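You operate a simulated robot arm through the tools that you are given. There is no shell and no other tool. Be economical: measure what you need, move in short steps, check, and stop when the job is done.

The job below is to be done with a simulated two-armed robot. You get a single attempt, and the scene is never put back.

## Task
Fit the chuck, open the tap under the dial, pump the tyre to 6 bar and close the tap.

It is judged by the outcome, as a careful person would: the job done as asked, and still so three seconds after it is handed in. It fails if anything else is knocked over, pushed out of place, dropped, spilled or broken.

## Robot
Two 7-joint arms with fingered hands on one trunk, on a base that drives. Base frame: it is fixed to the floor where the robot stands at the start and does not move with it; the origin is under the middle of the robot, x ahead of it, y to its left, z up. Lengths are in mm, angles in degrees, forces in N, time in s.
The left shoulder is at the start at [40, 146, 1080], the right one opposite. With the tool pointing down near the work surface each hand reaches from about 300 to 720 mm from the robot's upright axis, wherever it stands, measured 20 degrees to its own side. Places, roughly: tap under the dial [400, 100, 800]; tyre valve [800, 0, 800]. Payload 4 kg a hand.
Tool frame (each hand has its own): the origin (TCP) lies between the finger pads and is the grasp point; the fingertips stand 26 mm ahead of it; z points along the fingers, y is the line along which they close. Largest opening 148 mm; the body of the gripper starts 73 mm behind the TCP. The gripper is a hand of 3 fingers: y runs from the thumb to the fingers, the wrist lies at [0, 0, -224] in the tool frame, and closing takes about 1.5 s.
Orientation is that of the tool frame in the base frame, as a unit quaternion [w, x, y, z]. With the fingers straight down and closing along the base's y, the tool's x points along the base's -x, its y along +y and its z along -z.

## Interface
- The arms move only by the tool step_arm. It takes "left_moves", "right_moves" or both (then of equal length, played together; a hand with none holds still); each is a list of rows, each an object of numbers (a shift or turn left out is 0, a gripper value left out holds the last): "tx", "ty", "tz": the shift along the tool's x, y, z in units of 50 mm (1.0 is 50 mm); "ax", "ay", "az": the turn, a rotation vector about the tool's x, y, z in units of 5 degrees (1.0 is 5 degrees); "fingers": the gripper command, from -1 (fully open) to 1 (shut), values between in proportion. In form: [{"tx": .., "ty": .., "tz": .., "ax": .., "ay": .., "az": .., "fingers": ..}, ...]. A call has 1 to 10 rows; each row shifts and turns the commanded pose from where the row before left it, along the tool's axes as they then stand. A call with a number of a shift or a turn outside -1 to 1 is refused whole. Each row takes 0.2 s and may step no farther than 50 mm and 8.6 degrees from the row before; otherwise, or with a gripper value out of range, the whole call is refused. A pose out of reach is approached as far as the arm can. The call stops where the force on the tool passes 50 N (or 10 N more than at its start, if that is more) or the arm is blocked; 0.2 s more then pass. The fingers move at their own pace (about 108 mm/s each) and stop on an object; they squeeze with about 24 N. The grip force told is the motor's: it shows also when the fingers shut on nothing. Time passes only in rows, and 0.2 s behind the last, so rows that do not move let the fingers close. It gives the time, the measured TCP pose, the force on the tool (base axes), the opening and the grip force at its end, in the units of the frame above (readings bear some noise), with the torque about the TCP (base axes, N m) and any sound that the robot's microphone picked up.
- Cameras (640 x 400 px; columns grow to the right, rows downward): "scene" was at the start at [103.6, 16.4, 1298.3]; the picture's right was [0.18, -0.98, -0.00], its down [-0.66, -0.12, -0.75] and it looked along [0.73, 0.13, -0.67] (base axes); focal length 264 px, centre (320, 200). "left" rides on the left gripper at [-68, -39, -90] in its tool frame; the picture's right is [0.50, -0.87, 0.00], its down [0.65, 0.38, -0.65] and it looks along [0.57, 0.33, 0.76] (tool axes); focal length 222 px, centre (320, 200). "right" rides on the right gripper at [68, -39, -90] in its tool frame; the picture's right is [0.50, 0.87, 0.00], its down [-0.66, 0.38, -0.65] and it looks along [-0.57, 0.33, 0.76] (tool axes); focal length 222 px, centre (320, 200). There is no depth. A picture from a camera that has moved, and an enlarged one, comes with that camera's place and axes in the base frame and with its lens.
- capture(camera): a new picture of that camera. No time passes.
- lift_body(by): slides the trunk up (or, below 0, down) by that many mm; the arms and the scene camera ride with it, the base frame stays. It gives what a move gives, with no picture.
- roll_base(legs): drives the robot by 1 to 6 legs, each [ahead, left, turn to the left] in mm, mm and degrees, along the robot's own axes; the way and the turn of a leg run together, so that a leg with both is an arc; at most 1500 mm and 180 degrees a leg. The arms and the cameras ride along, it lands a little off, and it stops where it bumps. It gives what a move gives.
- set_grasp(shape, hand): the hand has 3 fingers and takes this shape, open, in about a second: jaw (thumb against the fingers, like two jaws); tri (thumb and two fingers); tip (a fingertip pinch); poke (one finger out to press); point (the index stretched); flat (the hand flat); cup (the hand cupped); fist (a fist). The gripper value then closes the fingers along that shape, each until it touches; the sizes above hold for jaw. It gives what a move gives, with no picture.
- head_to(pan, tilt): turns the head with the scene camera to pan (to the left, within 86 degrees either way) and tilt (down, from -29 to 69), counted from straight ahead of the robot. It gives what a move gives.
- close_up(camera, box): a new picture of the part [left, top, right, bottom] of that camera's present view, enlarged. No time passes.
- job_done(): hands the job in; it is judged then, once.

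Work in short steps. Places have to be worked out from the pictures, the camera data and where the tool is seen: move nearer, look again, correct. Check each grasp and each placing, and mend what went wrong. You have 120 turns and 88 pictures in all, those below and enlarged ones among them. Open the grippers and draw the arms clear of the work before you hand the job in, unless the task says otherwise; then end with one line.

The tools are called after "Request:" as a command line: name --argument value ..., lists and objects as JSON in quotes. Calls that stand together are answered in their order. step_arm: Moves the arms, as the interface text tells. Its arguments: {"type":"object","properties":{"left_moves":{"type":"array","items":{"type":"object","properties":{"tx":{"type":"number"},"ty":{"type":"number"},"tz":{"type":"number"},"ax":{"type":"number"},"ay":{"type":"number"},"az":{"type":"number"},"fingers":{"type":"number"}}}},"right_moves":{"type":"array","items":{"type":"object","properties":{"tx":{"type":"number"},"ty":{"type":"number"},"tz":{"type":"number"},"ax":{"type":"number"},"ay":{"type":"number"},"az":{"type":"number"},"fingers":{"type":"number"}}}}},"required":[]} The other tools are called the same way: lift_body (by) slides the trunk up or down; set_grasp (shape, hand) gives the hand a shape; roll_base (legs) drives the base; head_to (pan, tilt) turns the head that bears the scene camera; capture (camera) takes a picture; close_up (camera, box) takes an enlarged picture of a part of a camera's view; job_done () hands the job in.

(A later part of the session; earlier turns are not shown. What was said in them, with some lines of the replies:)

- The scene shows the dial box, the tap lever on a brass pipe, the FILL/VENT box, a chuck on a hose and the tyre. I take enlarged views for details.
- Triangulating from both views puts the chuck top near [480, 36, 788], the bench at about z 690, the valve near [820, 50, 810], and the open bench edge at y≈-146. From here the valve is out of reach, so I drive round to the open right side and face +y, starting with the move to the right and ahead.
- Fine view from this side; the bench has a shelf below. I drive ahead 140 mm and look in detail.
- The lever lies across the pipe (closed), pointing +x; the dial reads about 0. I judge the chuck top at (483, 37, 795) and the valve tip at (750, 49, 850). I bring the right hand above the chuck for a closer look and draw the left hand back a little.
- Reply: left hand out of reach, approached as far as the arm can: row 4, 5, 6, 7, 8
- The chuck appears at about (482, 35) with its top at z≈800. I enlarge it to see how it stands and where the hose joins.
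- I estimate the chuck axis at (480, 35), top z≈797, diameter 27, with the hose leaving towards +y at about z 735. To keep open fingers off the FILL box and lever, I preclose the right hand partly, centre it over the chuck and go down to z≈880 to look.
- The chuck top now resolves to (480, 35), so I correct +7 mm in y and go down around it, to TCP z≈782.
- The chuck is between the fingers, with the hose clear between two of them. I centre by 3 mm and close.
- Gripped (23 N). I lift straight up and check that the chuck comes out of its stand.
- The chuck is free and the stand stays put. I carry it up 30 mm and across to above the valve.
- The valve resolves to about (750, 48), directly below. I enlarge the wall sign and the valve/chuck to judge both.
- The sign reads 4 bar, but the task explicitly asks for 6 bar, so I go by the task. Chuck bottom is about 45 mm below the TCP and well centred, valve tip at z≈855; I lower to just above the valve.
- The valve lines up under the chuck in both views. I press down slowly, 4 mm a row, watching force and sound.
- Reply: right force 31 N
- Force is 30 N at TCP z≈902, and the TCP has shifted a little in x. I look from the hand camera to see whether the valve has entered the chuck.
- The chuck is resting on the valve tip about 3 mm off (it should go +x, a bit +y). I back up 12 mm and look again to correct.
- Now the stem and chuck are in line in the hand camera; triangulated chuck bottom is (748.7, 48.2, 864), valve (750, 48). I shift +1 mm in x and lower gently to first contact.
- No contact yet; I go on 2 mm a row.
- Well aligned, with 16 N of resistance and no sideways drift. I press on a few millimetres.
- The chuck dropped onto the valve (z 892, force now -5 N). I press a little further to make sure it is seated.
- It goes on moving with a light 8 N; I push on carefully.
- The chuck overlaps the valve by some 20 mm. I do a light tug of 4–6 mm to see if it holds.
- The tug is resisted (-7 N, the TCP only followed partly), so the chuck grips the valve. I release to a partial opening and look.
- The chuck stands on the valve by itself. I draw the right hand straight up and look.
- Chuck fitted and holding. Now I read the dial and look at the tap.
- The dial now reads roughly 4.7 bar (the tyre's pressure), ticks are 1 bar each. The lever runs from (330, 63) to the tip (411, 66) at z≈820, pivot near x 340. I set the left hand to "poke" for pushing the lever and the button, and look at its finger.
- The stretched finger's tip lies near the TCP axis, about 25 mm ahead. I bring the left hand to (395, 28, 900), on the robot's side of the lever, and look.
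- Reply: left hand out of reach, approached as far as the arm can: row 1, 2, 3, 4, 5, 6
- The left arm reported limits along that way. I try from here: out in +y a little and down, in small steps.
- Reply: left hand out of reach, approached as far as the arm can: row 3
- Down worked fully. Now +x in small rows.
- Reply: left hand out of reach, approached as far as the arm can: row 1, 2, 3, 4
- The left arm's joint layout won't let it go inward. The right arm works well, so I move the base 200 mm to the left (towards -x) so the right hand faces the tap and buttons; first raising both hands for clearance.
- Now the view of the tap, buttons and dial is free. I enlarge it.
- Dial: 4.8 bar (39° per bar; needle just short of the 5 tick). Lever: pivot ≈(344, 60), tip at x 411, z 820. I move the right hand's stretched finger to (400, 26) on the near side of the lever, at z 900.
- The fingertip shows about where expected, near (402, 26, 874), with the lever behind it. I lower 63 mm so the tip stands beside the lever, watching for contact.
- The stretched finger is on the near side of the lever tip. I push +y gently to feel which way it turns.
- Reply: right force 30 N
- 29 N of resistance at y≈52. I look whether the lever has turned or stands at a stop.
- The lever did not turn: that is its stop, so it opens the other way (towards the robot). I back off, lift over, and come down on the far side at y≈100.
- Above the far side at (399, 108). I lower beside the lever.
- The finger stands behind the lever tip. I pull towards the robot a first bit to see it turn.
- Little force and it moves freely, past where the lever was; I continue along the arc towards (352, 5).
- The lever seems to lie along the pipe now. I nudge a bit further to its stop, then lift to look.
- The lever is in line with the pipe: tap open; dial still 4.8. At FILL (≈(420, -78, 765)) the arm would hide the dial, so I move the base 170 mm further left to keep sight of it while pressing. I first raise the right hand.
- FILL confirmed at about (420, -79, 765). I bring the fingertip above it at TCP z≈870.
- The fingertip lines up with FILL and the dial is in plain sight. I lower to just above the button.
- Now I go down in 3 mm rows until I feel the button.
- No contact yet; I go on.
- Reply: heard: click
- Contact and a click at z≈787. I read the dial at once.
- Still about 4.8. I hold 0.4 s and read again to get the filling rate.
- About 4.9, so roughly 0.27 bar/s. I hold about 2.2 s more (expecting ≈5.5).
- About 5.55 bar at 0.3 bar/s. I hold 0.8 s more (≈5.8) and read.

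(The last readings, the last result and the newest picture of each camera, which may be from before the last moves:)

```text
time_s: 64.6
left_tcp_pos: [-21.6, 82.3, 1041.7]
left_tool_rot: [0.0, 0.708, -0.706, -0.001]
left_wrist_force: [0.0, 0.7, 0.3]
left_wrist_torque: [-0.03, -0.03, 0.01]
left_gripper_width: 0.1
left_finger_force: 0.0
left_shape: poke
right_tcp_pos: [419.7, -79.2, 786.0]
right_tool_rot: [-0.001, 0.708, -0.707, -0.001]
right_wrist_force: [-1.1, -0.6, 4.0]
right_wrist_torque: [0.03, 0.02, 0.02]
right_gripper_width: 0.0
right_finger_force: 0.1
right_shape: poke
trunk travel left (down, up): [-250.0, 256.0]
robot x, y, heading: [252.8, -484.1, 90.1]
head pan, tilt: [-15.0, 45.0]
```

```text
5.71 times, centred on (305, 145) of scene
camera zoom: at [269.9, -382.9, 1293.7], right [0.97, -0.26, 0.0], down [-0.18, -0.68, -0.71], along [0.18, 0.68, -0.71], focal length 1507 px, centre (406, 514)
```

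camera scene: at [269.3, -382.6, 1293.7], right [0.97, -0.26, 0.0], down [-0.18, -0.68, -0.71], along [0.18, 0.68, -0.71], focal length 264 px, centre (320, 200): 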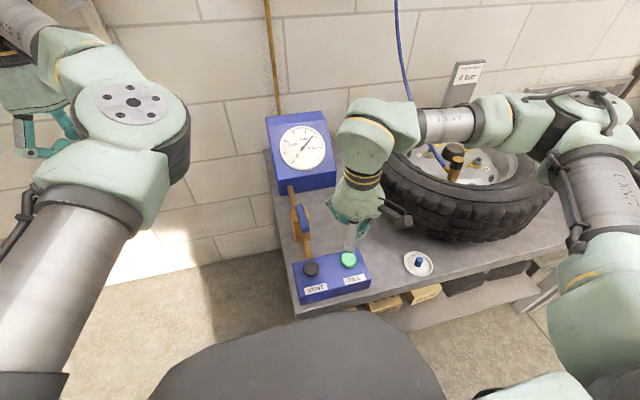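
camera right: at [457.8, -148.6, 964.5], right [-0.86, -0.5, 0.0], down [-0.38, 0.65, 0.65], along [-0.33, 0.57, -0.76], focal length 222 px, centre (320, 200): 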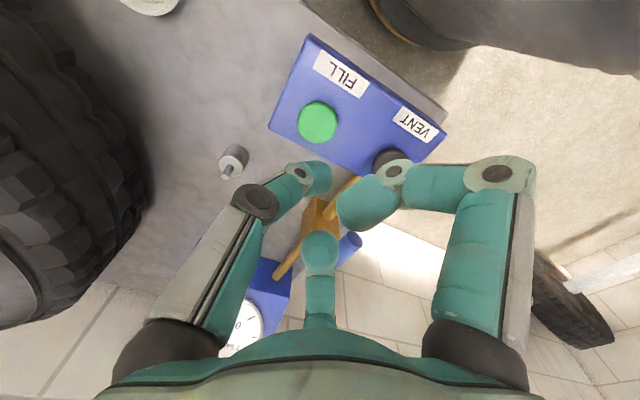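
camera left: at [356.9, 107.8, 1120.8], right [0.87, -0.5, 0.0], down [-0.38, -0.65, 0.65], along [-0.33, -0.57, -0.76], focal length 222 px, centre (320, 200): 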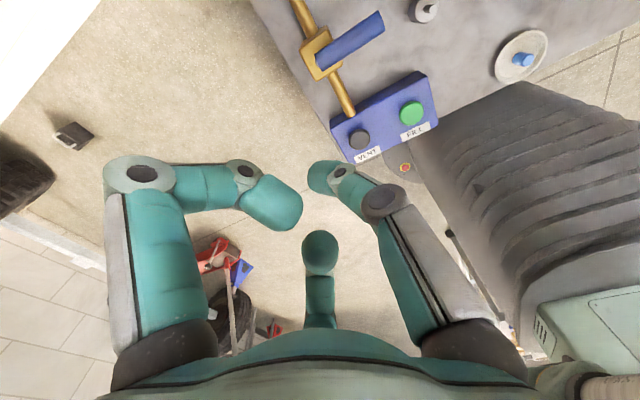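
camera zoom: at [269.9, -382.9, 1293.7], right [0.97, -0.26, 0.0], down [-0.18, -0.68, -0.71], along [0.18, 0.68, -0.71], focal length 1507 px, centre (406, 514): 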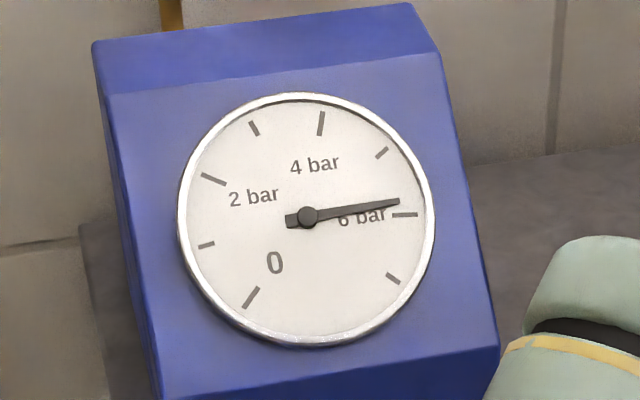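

5.80 bar. I hold 0.4 s and then lift off.

Request:
step_arm --right_moves '[{}, {}, {"tz": -0.3}, {"tz": -0.3}, {}]'

Request:
close_up --camera "scene" --box '[270, 110, 340, 180]'

```text
time_s: 65.8
left_tcp_pos: [-21.4, 83.0, 1041.3]
left_tool_rot: [0.001, 0.707, -0.707, 0.0]
left_wrist_force: [1.0, -0.3, -0.2]
left_wrist_torque: [-0.01, 0.0, 0.0]
left_gripper_width: 0.0
left_finger_force: 0.1
left_shape: poke
right_tcp_pos: [418.2, -80.6, 816.6]
right_tool_rot: [0.0, 0.708, -0.706, -0.001]
right_wrist_force: [-0.7, -0.1, -1.0]
right_wrist_torque: [0.0, -0.04, 0.01]
right_gripper_width: 0.2
right_finger_force: 0.0
right_shape: poke
trunk travel left (down, up): [-250.0, 256.0]
robot x, y, heading: [245.5, -481.9, 90.1]
head pan, tilt: [-15.0, 45.0]
```

```text
5.71 times, centred on (305, 145) of scene
camera zoom: at [270.3, -382.6, 1293.6], right [0.97, -0.26, 0.0], down [-0.18, -0.68, -0.71], along [0.18, 0.68, -0.71], focal length 1507 px, centre (406, 514)
```

zoom: 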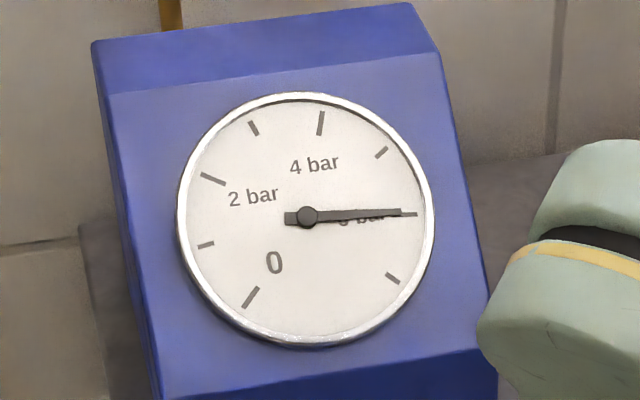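

Needle tip essentially on the 6 bar tick (≈5.95–6.0). Now closing the tap: I lift and go to the lever's other side, (300, 0).

Request:
step_arm --right_moves '[{"tz": -0.6}, {"tz": -0.6}, {"tz": -0.5}, {"tx": -0.4, "ty": 0.59}, {"tx": -0.4, "ty": 0.59}, {"tx": -0.4, "ty": 0.59}, {"tx": -0.4, "ty": 0.59}, {}]'

Request:
capture --camera "right"

Request:
close_up --camera "scene" --box '[240, 110, 360, 280]'

```text
time_s: 67.6
left_tcp_pos: [-20.9, 83.7, 1042.1]
left_tool_rot: [0.001, 0.707, -0.707, 0.0]
left_wrist_force: [0.5, 0.6, -0.1]
left_wrist_torque: [0.0, -0.02, -0.01]
left_gripper_width: 0.1
left_finger_force: 0.1
left_shape: poke
right_tcp_pos: [302.1, -1.3, 904.3]
right_tool_rot: [0.0, -0.707, 0.707, 0.001]
right_wrist_force: [-0.2, 0.7, -0.6]
right_wrist_torque: [0.01, -0.01, 0.0]
right_gripper_width: 0.1
right_finger_force: 0.0
right_shape: poke
trunk travel left (down, up): [-250.0, 256.0]
robot x, y, heading: [249.1, -480.8, 90.1]
head pan, tilt: [-15.0, 45.0]
```

```text
22 pictures are left
camera right: at [340.5, -69.0, 994.2], right [-0.86, -0.5, 0.0], down [-0.38, 0.65, 0.65], along [-0.33, 0.57, -0.76], focal length 222 px, centre (320, 200)
```

right: 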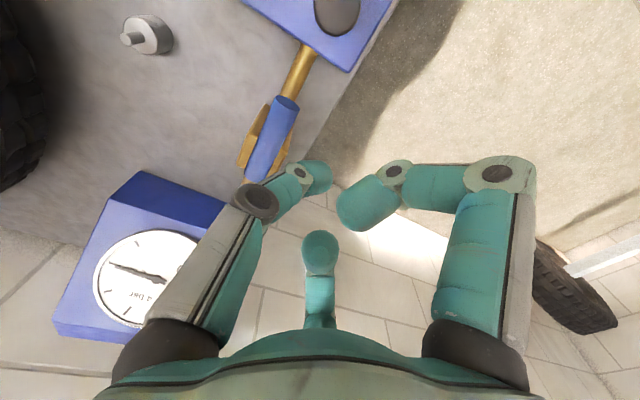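

```text
2.35 times, centred on (300, 195) of scene
camera zoom: at [271.0, -383.1, 1293.7], right [0.97, -0.26, 0.0], down [-0.18, -0.68, -0.71], along [0.18, 0.68, -0.71], focal length 621 px, centre (367, 212)
```

zoom: 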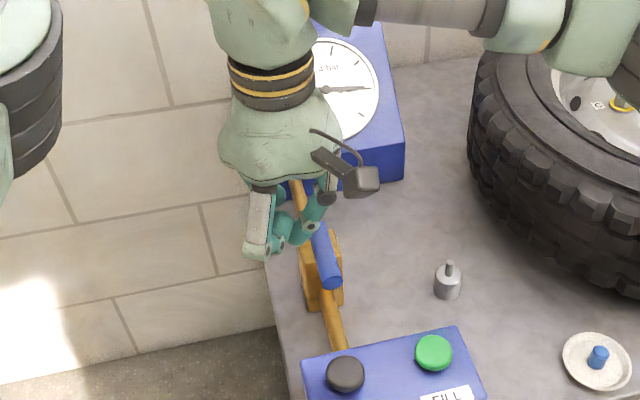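

The finger leans from the +x side, so I lower it at x≈292 to clear the lever, then push +x.

Request:
step_arm --right_moves '[{"ty": 0.2}, {"tz": 0.5}, {"tz": 0.5}, {"tz": 0.4}, {}]'

Request:
close_up --camera "right" --box '[220, 80, 420, 260]'

```text
time_s: 68.8
left_tcp_pos: [-21.5, 82.9, 1041.8]
left_tool_rot: [0.0, 0.707, -0.707, 0.0]
left_wrist_force: [-0.1, -0.1, 0.4]
left_wrist_torque: [0.0, -0.01, -0.03]
left_gripper_width: 0.1
left_finger_force: 0.1
left_shape: poke
right_tcp_pos: [290.8, -0.4, 830.4]
right_tool_rot: [0.001, 0.708, -0.706, 0.0]
right_wrist_force: [-0.6, -0.2, -0.2]
right_wrist_torque: [0.02, -0.01, -0.02]
right_gripper_width: 0.0
right_finger_force: 0.1
right_shape: poke
trunk travel left (down, up): [-250.0, 256.0]
robot x, y, heading: [252.6, -484.0, 90.1]
head pan, tilt: [-15.0, 45.0]
```

```text
2.22 times, centred on (320, 170) of right
camera zoom: at [328.7, -68.6, 921.1], right [-0.86, -0.5, 0.0], down [-0.38, 0.65, 0.65], along [-0.33, 0.57, -0.76], focal length 494 px, centre (320, 267)
```

zoom: 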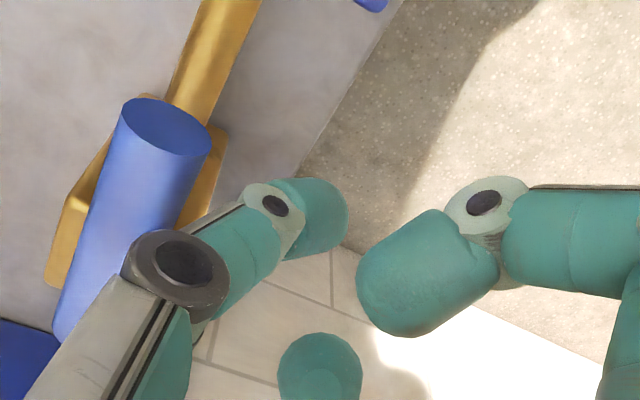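

The knuckle is close above the lever's height, so I raise 5 mm and push +x along the arc, first third.

Request:
step_arm --right_moves '[{"tz": -0.1}, {"ty": -0.3}, {"ty": -0.3}, {"ty": -0.3}, {}]'

Request:
close_up --camera "right" --box '[220, 80, 420, 260]'

```text
time_s: 70.0
left_tcp_pos: [-21.8, 82.5, 1042.0]
left_tool_rot: [0.0, 0.708, -0.706, 0.001]
left_wrist_force: [-1.0, -0.6, 0.7]
left_wrist_torque: [0.04, 0.01, -0.03]
left_gripper_width: 0.1
left_finger_force: 0.1
left_shape: poke
right_tcp_pos: [334.5, 1.8, 835.2]
right_tool_rot: [0.0, 0.708, -0.706, 0.0]
right_wrist_force: [0.2, 0.6, 1.5]
right_wrist_torque: [0.01, -0.03, 0.01]
right_gripper_width: 0.1
right_finger_force: 0.1
right_shape: poke
trunk travel left (down, up): [-250.0, 256.0]
robot x, y, heading: [249.1, -485.5, 90.3]
head pan, tilt: [-15.0, 45.0]
```

```text
2.22 times, centred on (320, 170) of right
camera zoom: at [373.1, -65.9, 926.6], right [-0.86, -0.5, 0.0], down [-0.38, 0.65, 0.65], along [-0.33, 0.57, -0.76], focal length 494 px, centre (320, 267)
```

zoom: 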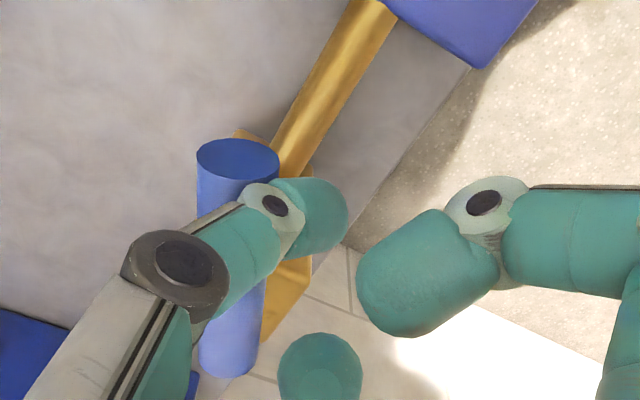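

The lever is turning with the finger, at no real force. I carry on along the arc to the closed side.

Request:
step_arm --right_moves '[{"tx": -0.04, "ty": -0.3}, {"tx": -0.1, "ty": -0.3}, {"tx": -0.2, "ty": -0.3}, {"tx": -0.28, "ty": -0.2}, {"tx": -0.25, "ty": -0.05}, {}]'

```text
time_s: 71.4
left_tcp_pos: [-21.4, 83.1, 1041.5]
left_tool_rot: [0.001, 0.708, -0.706, -0.001]
left_wrist_force: [0.3, -1.1, -0.3]
left_wrist_torque: [-0.01, -0.01, 0.05]
left_gripper_width: 0.0
left_finger_force: 0.0
left_shape: poke
right_tcp_pos: [394.1, 47.0, 835.7]
right_tool_rot: [-0.001, 0.708, -0.706, 0.001]
right_wrist_force: [1.5, 0.1, -0.2]
right_wrist_torque: [0.01, -0.01, -0.02]
right_gripper_width: 0.0
right_finger_force: 0.0
right_shape: poke
trunk travel left (down, up): [-250.0, 256.0]
robot x, y, heading: [247.7, -483.3, 90.1]
head pan, tilt: [-15.0, 45.0]
```

Almost at the stop; I push a few mm more until it resists.

Request:
step_arm --right_moves '[{"tx": -0.1}, {"tx": -0.08}]'

Request:
close_up --camera "right" --box '[220, 80, 420, 260]'

```text
time_s: 72.0
left_tcp_pos: [-21.5, 81.1, 1041.9]
left_tool_rot: [0.0, -0.706, 0.708, 0.002]
left_wrist_force: [-0.2, -0.7, 0.1]
left_wrist_torque: [0.0, 0.0, 0.01]
left_gripper_width: 0.0
left_finger_force: 0.1
left_shape: poke
right_tcp_pos: [393.9, 51.3, 835.3]
right_tool_rot: [0.001, 0.709, -0.706, 0.002]
right_wrist_force: [2.4, -14.7, 1.9]
right_wrist_torque: [-0.26, -0.07, -0.01]
right_gripper_width: 0.0
right_finger_force: 0.1
right_shape: poke
trunk travel left (down, up): [-250.0, 256.0]
robot x, y, heading: [251.0, -485.1, 90.1]
head pan, tilt: [-15.0, 45.0]
```

```text
2.22 times, centred on (320, 170) of right
camera zoom: at [432.2, -16.0, 926.3], right [-0.86, -0.5, 0.0], down [-0.38, 0.66, 0.65], along [-0.33, 0.56, -0.76], focal length 494 px, centre (320, 267)
```

zoom: 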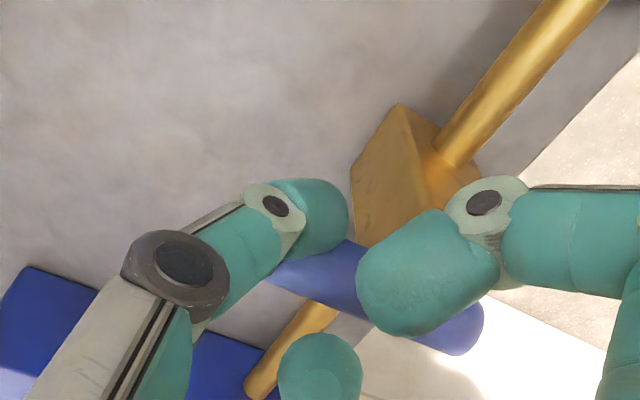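

The lever is at its closed stop (15 N, across the pipe). I back off, lift clear towards the robot's right and check everything.

Request:
step_arm --right_moves '[{"tx": 0.5}, {"tz": -0.8}, {"tz": -0.9}, {"tz": -0.9}, {"tx": 0.6, "ty": -0.6}, {"tx": 0.6, "ty": -0.6}, {"tx": 0.6}, {}]'

Request:
capture --camera "scene"

Request:
close_up --camera "scene" --box '[270, 110, 340, 180]'

```text
time_s: 73.8
left_tcp_pos: [-21.9, 83.0, 1041.5]
left_tool_rot: [0.001, 0.708, -0.706, 0.0]
left_wrist_force: [-0.6, 0.0, 0.1]
left_wrist_torque: [-0.03, 0.0, -0.02]
left_gripper_width: 0.0
left_finger_force: 0.1
left_shape: poke
right_tcp_pos: [456.0, -64.5, 963.7]
right_tool_rot: [0.0, 0.708, -0.706, 0.0]
right_wrist_force: [0.7, -0.3, 0.2]
right_wrist_torque: [-0.01, 0.0, -0.01]
right_gripper_width: 0.0
right_finger_force: 0.1
right_shape: poke
trunk travel left (down, up): [-250.0, 256.0]
robot x, y, heading: [250.4, -480.2, 90.0]
head pan, tilt: [-15.0, 45.0]
```

```text
17 pictures are left
camera scene: at [270.3, -382.3, 1293.6], right [0.97, -0.26, 0.0], down [-0.18, -0.68, -0.71], along [0.18, 0.68, -0.71], focal length 264 px, centre (320, 200)
```

scene: 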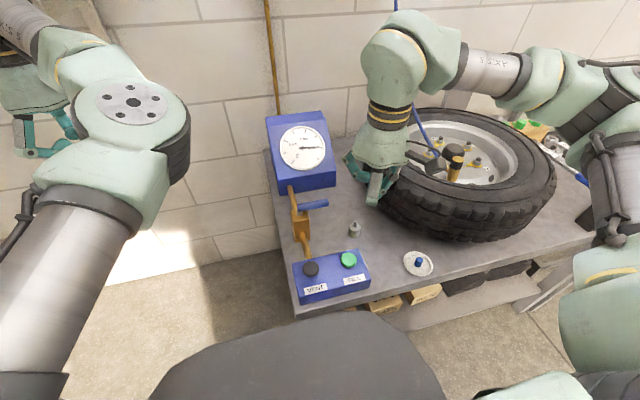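

```text
5.71 times, centred on (305, 145) of scene
camera zoom: at [270.3, -382.3, 1293.6], right [0.97, -0.26, 0.0], down [-0.18, -0.68, -0.71], along [0.18, 0.68, -0.71], focal length 1507 px, centre (406, 514)
```

zoom: 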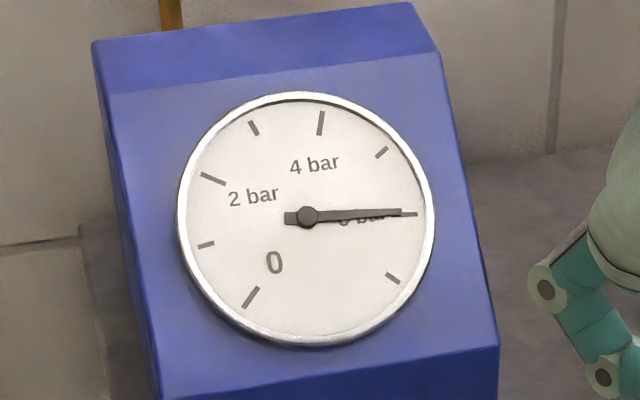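

The needle holds steady at 6 bar, the lever is across the pipe (closed), the chuck is on the valve and nothing else has moved. I open the hands and back away.

Request:
step_arm --right_moves '[{"tz": -0.8}, {"tz": -0.8}]'

Request:
set_grasp --shape "jaw" --hand "right"

Request:
set_grasp --shape "jaw" --hand "left"

Request:
roll_base --legs '[[-250, 0, 0]]'

Request:
capture --camera "scene"

```text
time_s: 74.4
left_tcp_pos: [-21.4, 82.4, 1041.7]
left_tool_rot: [-0.001, 0.707, -0.707, 0.0]
left_wrist_force: [-0.7, -0.7, -0.2]
left_wrist_torque: [0.0, 0.0, -0.02]
left_gripper_width: 0.1
left_finger_force: 0.1
left_shape: poke
right_tcp_pos: [455.4, -65.0, 1046.9]
right_tool_rot: [-0.001, 0.708, -0.706, 0.001]
right_wrist_force: [0.3, 1.3, -1.2]
right_wrist_torque: [-0.02, -0.03, 0.01]
right_gripper_width: 0.2
right_finger_force: 0.2
right_shape: poke
trunk travel left (down, up): [-250.0, 256.0]
robot x, y, heading: [247.8, -481.6, 90.0]
head pan, tilt: [-15.0, 45.0]
```

```text
time_s: 75.3
left_tcp_pos: [-20.9, 82.6, 1040.4]
left_tool_rot: [0.0, 0.708, -0.706, -0.001]
left_wrist_force: [0.8, -0.5, 0.3]
left_wrist_torque: [0.04, 0.0, -0.02]
left_gripper_width: 0.0
left_finger_force: 0.1
left_shape: poke
right_tcp_pos: [456.1, -64.3, 1044.9]
right_tool_rot: [0.001, 0.708, -0.707, 0.0]
right_wrist_force: [0.4, 0.1, 0.3]
right_wrist_torque: [0.04, 0.02, 0.02]
right_gripper_width: 148.0
right_finger_force: 0.0
right_shape: jaw
trunk travel left (down, up): [-250.0, 256.0]
robot x, y, heading: [250.7, -482.2, 90.2]
head pan, tilt: [-15.0, 45.0]
```

```text
time_s: 76.2
left_tcp_pos: [-21.4, 83.0, 1042.1]
left_tool_rot: [0.001, 0.708, -0.706, 0.0]
left_wrist_force: [-0.6, 0.0, 0.1]
left_wrist_torque: [0.04, -0.02, 0.02]
left_gripper_width: 147.9
left_finger_force: 0.1
left_shape: jaw
right_tcp_pos: [455.7, -63.0, 1045.4]
right_tool_rot: [0.0, 0.708, -0.707, 0.0]
right_wrist_force: [-0.7, 0.1, 0.2]
right_wrist_torque: [-0.01, 0.0, 0.01]
right_gripper_width: 147.9
right_finger_force: 0.1
right_shape: jaw
trunk travel left (down, up): [-250.0, 256.0]
robot x, y, heading: [249.4, -484.8, 90.3]
head pan, tilt: [-15.0, 45.0]
```

```text
time_s: 78.0
left_tcp_pos: [-23.2, -172.3, 1040.5]
left_tool_rot: [0.001, 0.709, -0.706, 0.0]
left_wrist_force: [0.4, 0.5, 0.3]
left_wrist_torque: [0.01, 0.0, -0.04]
left_gripper_width: 147.7
left_finger_force: 0.0
left_shape: jaw
right_tcp_pos: [456.1, -315.2, 1045.6]
right_tool_rot: [0.001, 0.709, -0.705, 0.0]
right_wrist_force: [-0.4, 0.7, -0.4]
right_wrist_torque: [-0.01, 0.02, 0.03]
right_gripper_width: 147.8
right_finger_force: 0.0
right_shape: jaw
trunk travel left (down, up): [-250.0, 256.0]
robot x, y, heading: [250.5, -734.6, 90.5]
head pan, tilt: [-15.0, 45.0]
```

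```text
15 pictures are left
camera scene: at [270.9, -636.3, 1293.6], right [0.97, -0.25, 0.0], down [-0.18, -0.68, -0.71], along [0.18, 0.68, -0.71], focal length 264 px, centre (320, 200)
```

scene: 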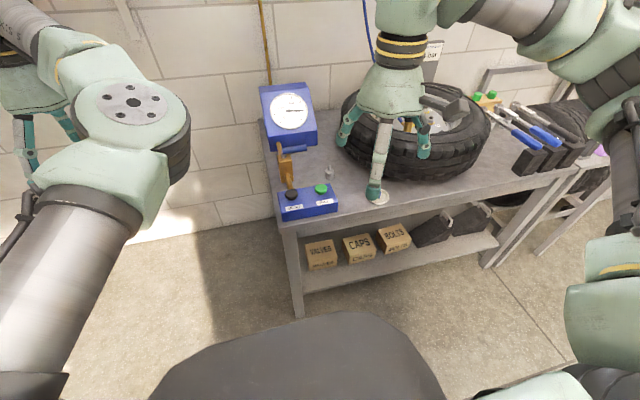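

Everything stands as it should and the arms are clear, so I hand the job in.

Request:
job_done

```text
The job is handed in.
```

The chuck is on the valve, the tyre is at about 5.95 bar on the dial, and the tap is closed with the reading holding steady. The sign by the bench says "TYRE PRESSURE 4 bar", but I followed your 6 bar, so check that 6 is right for this tyre.
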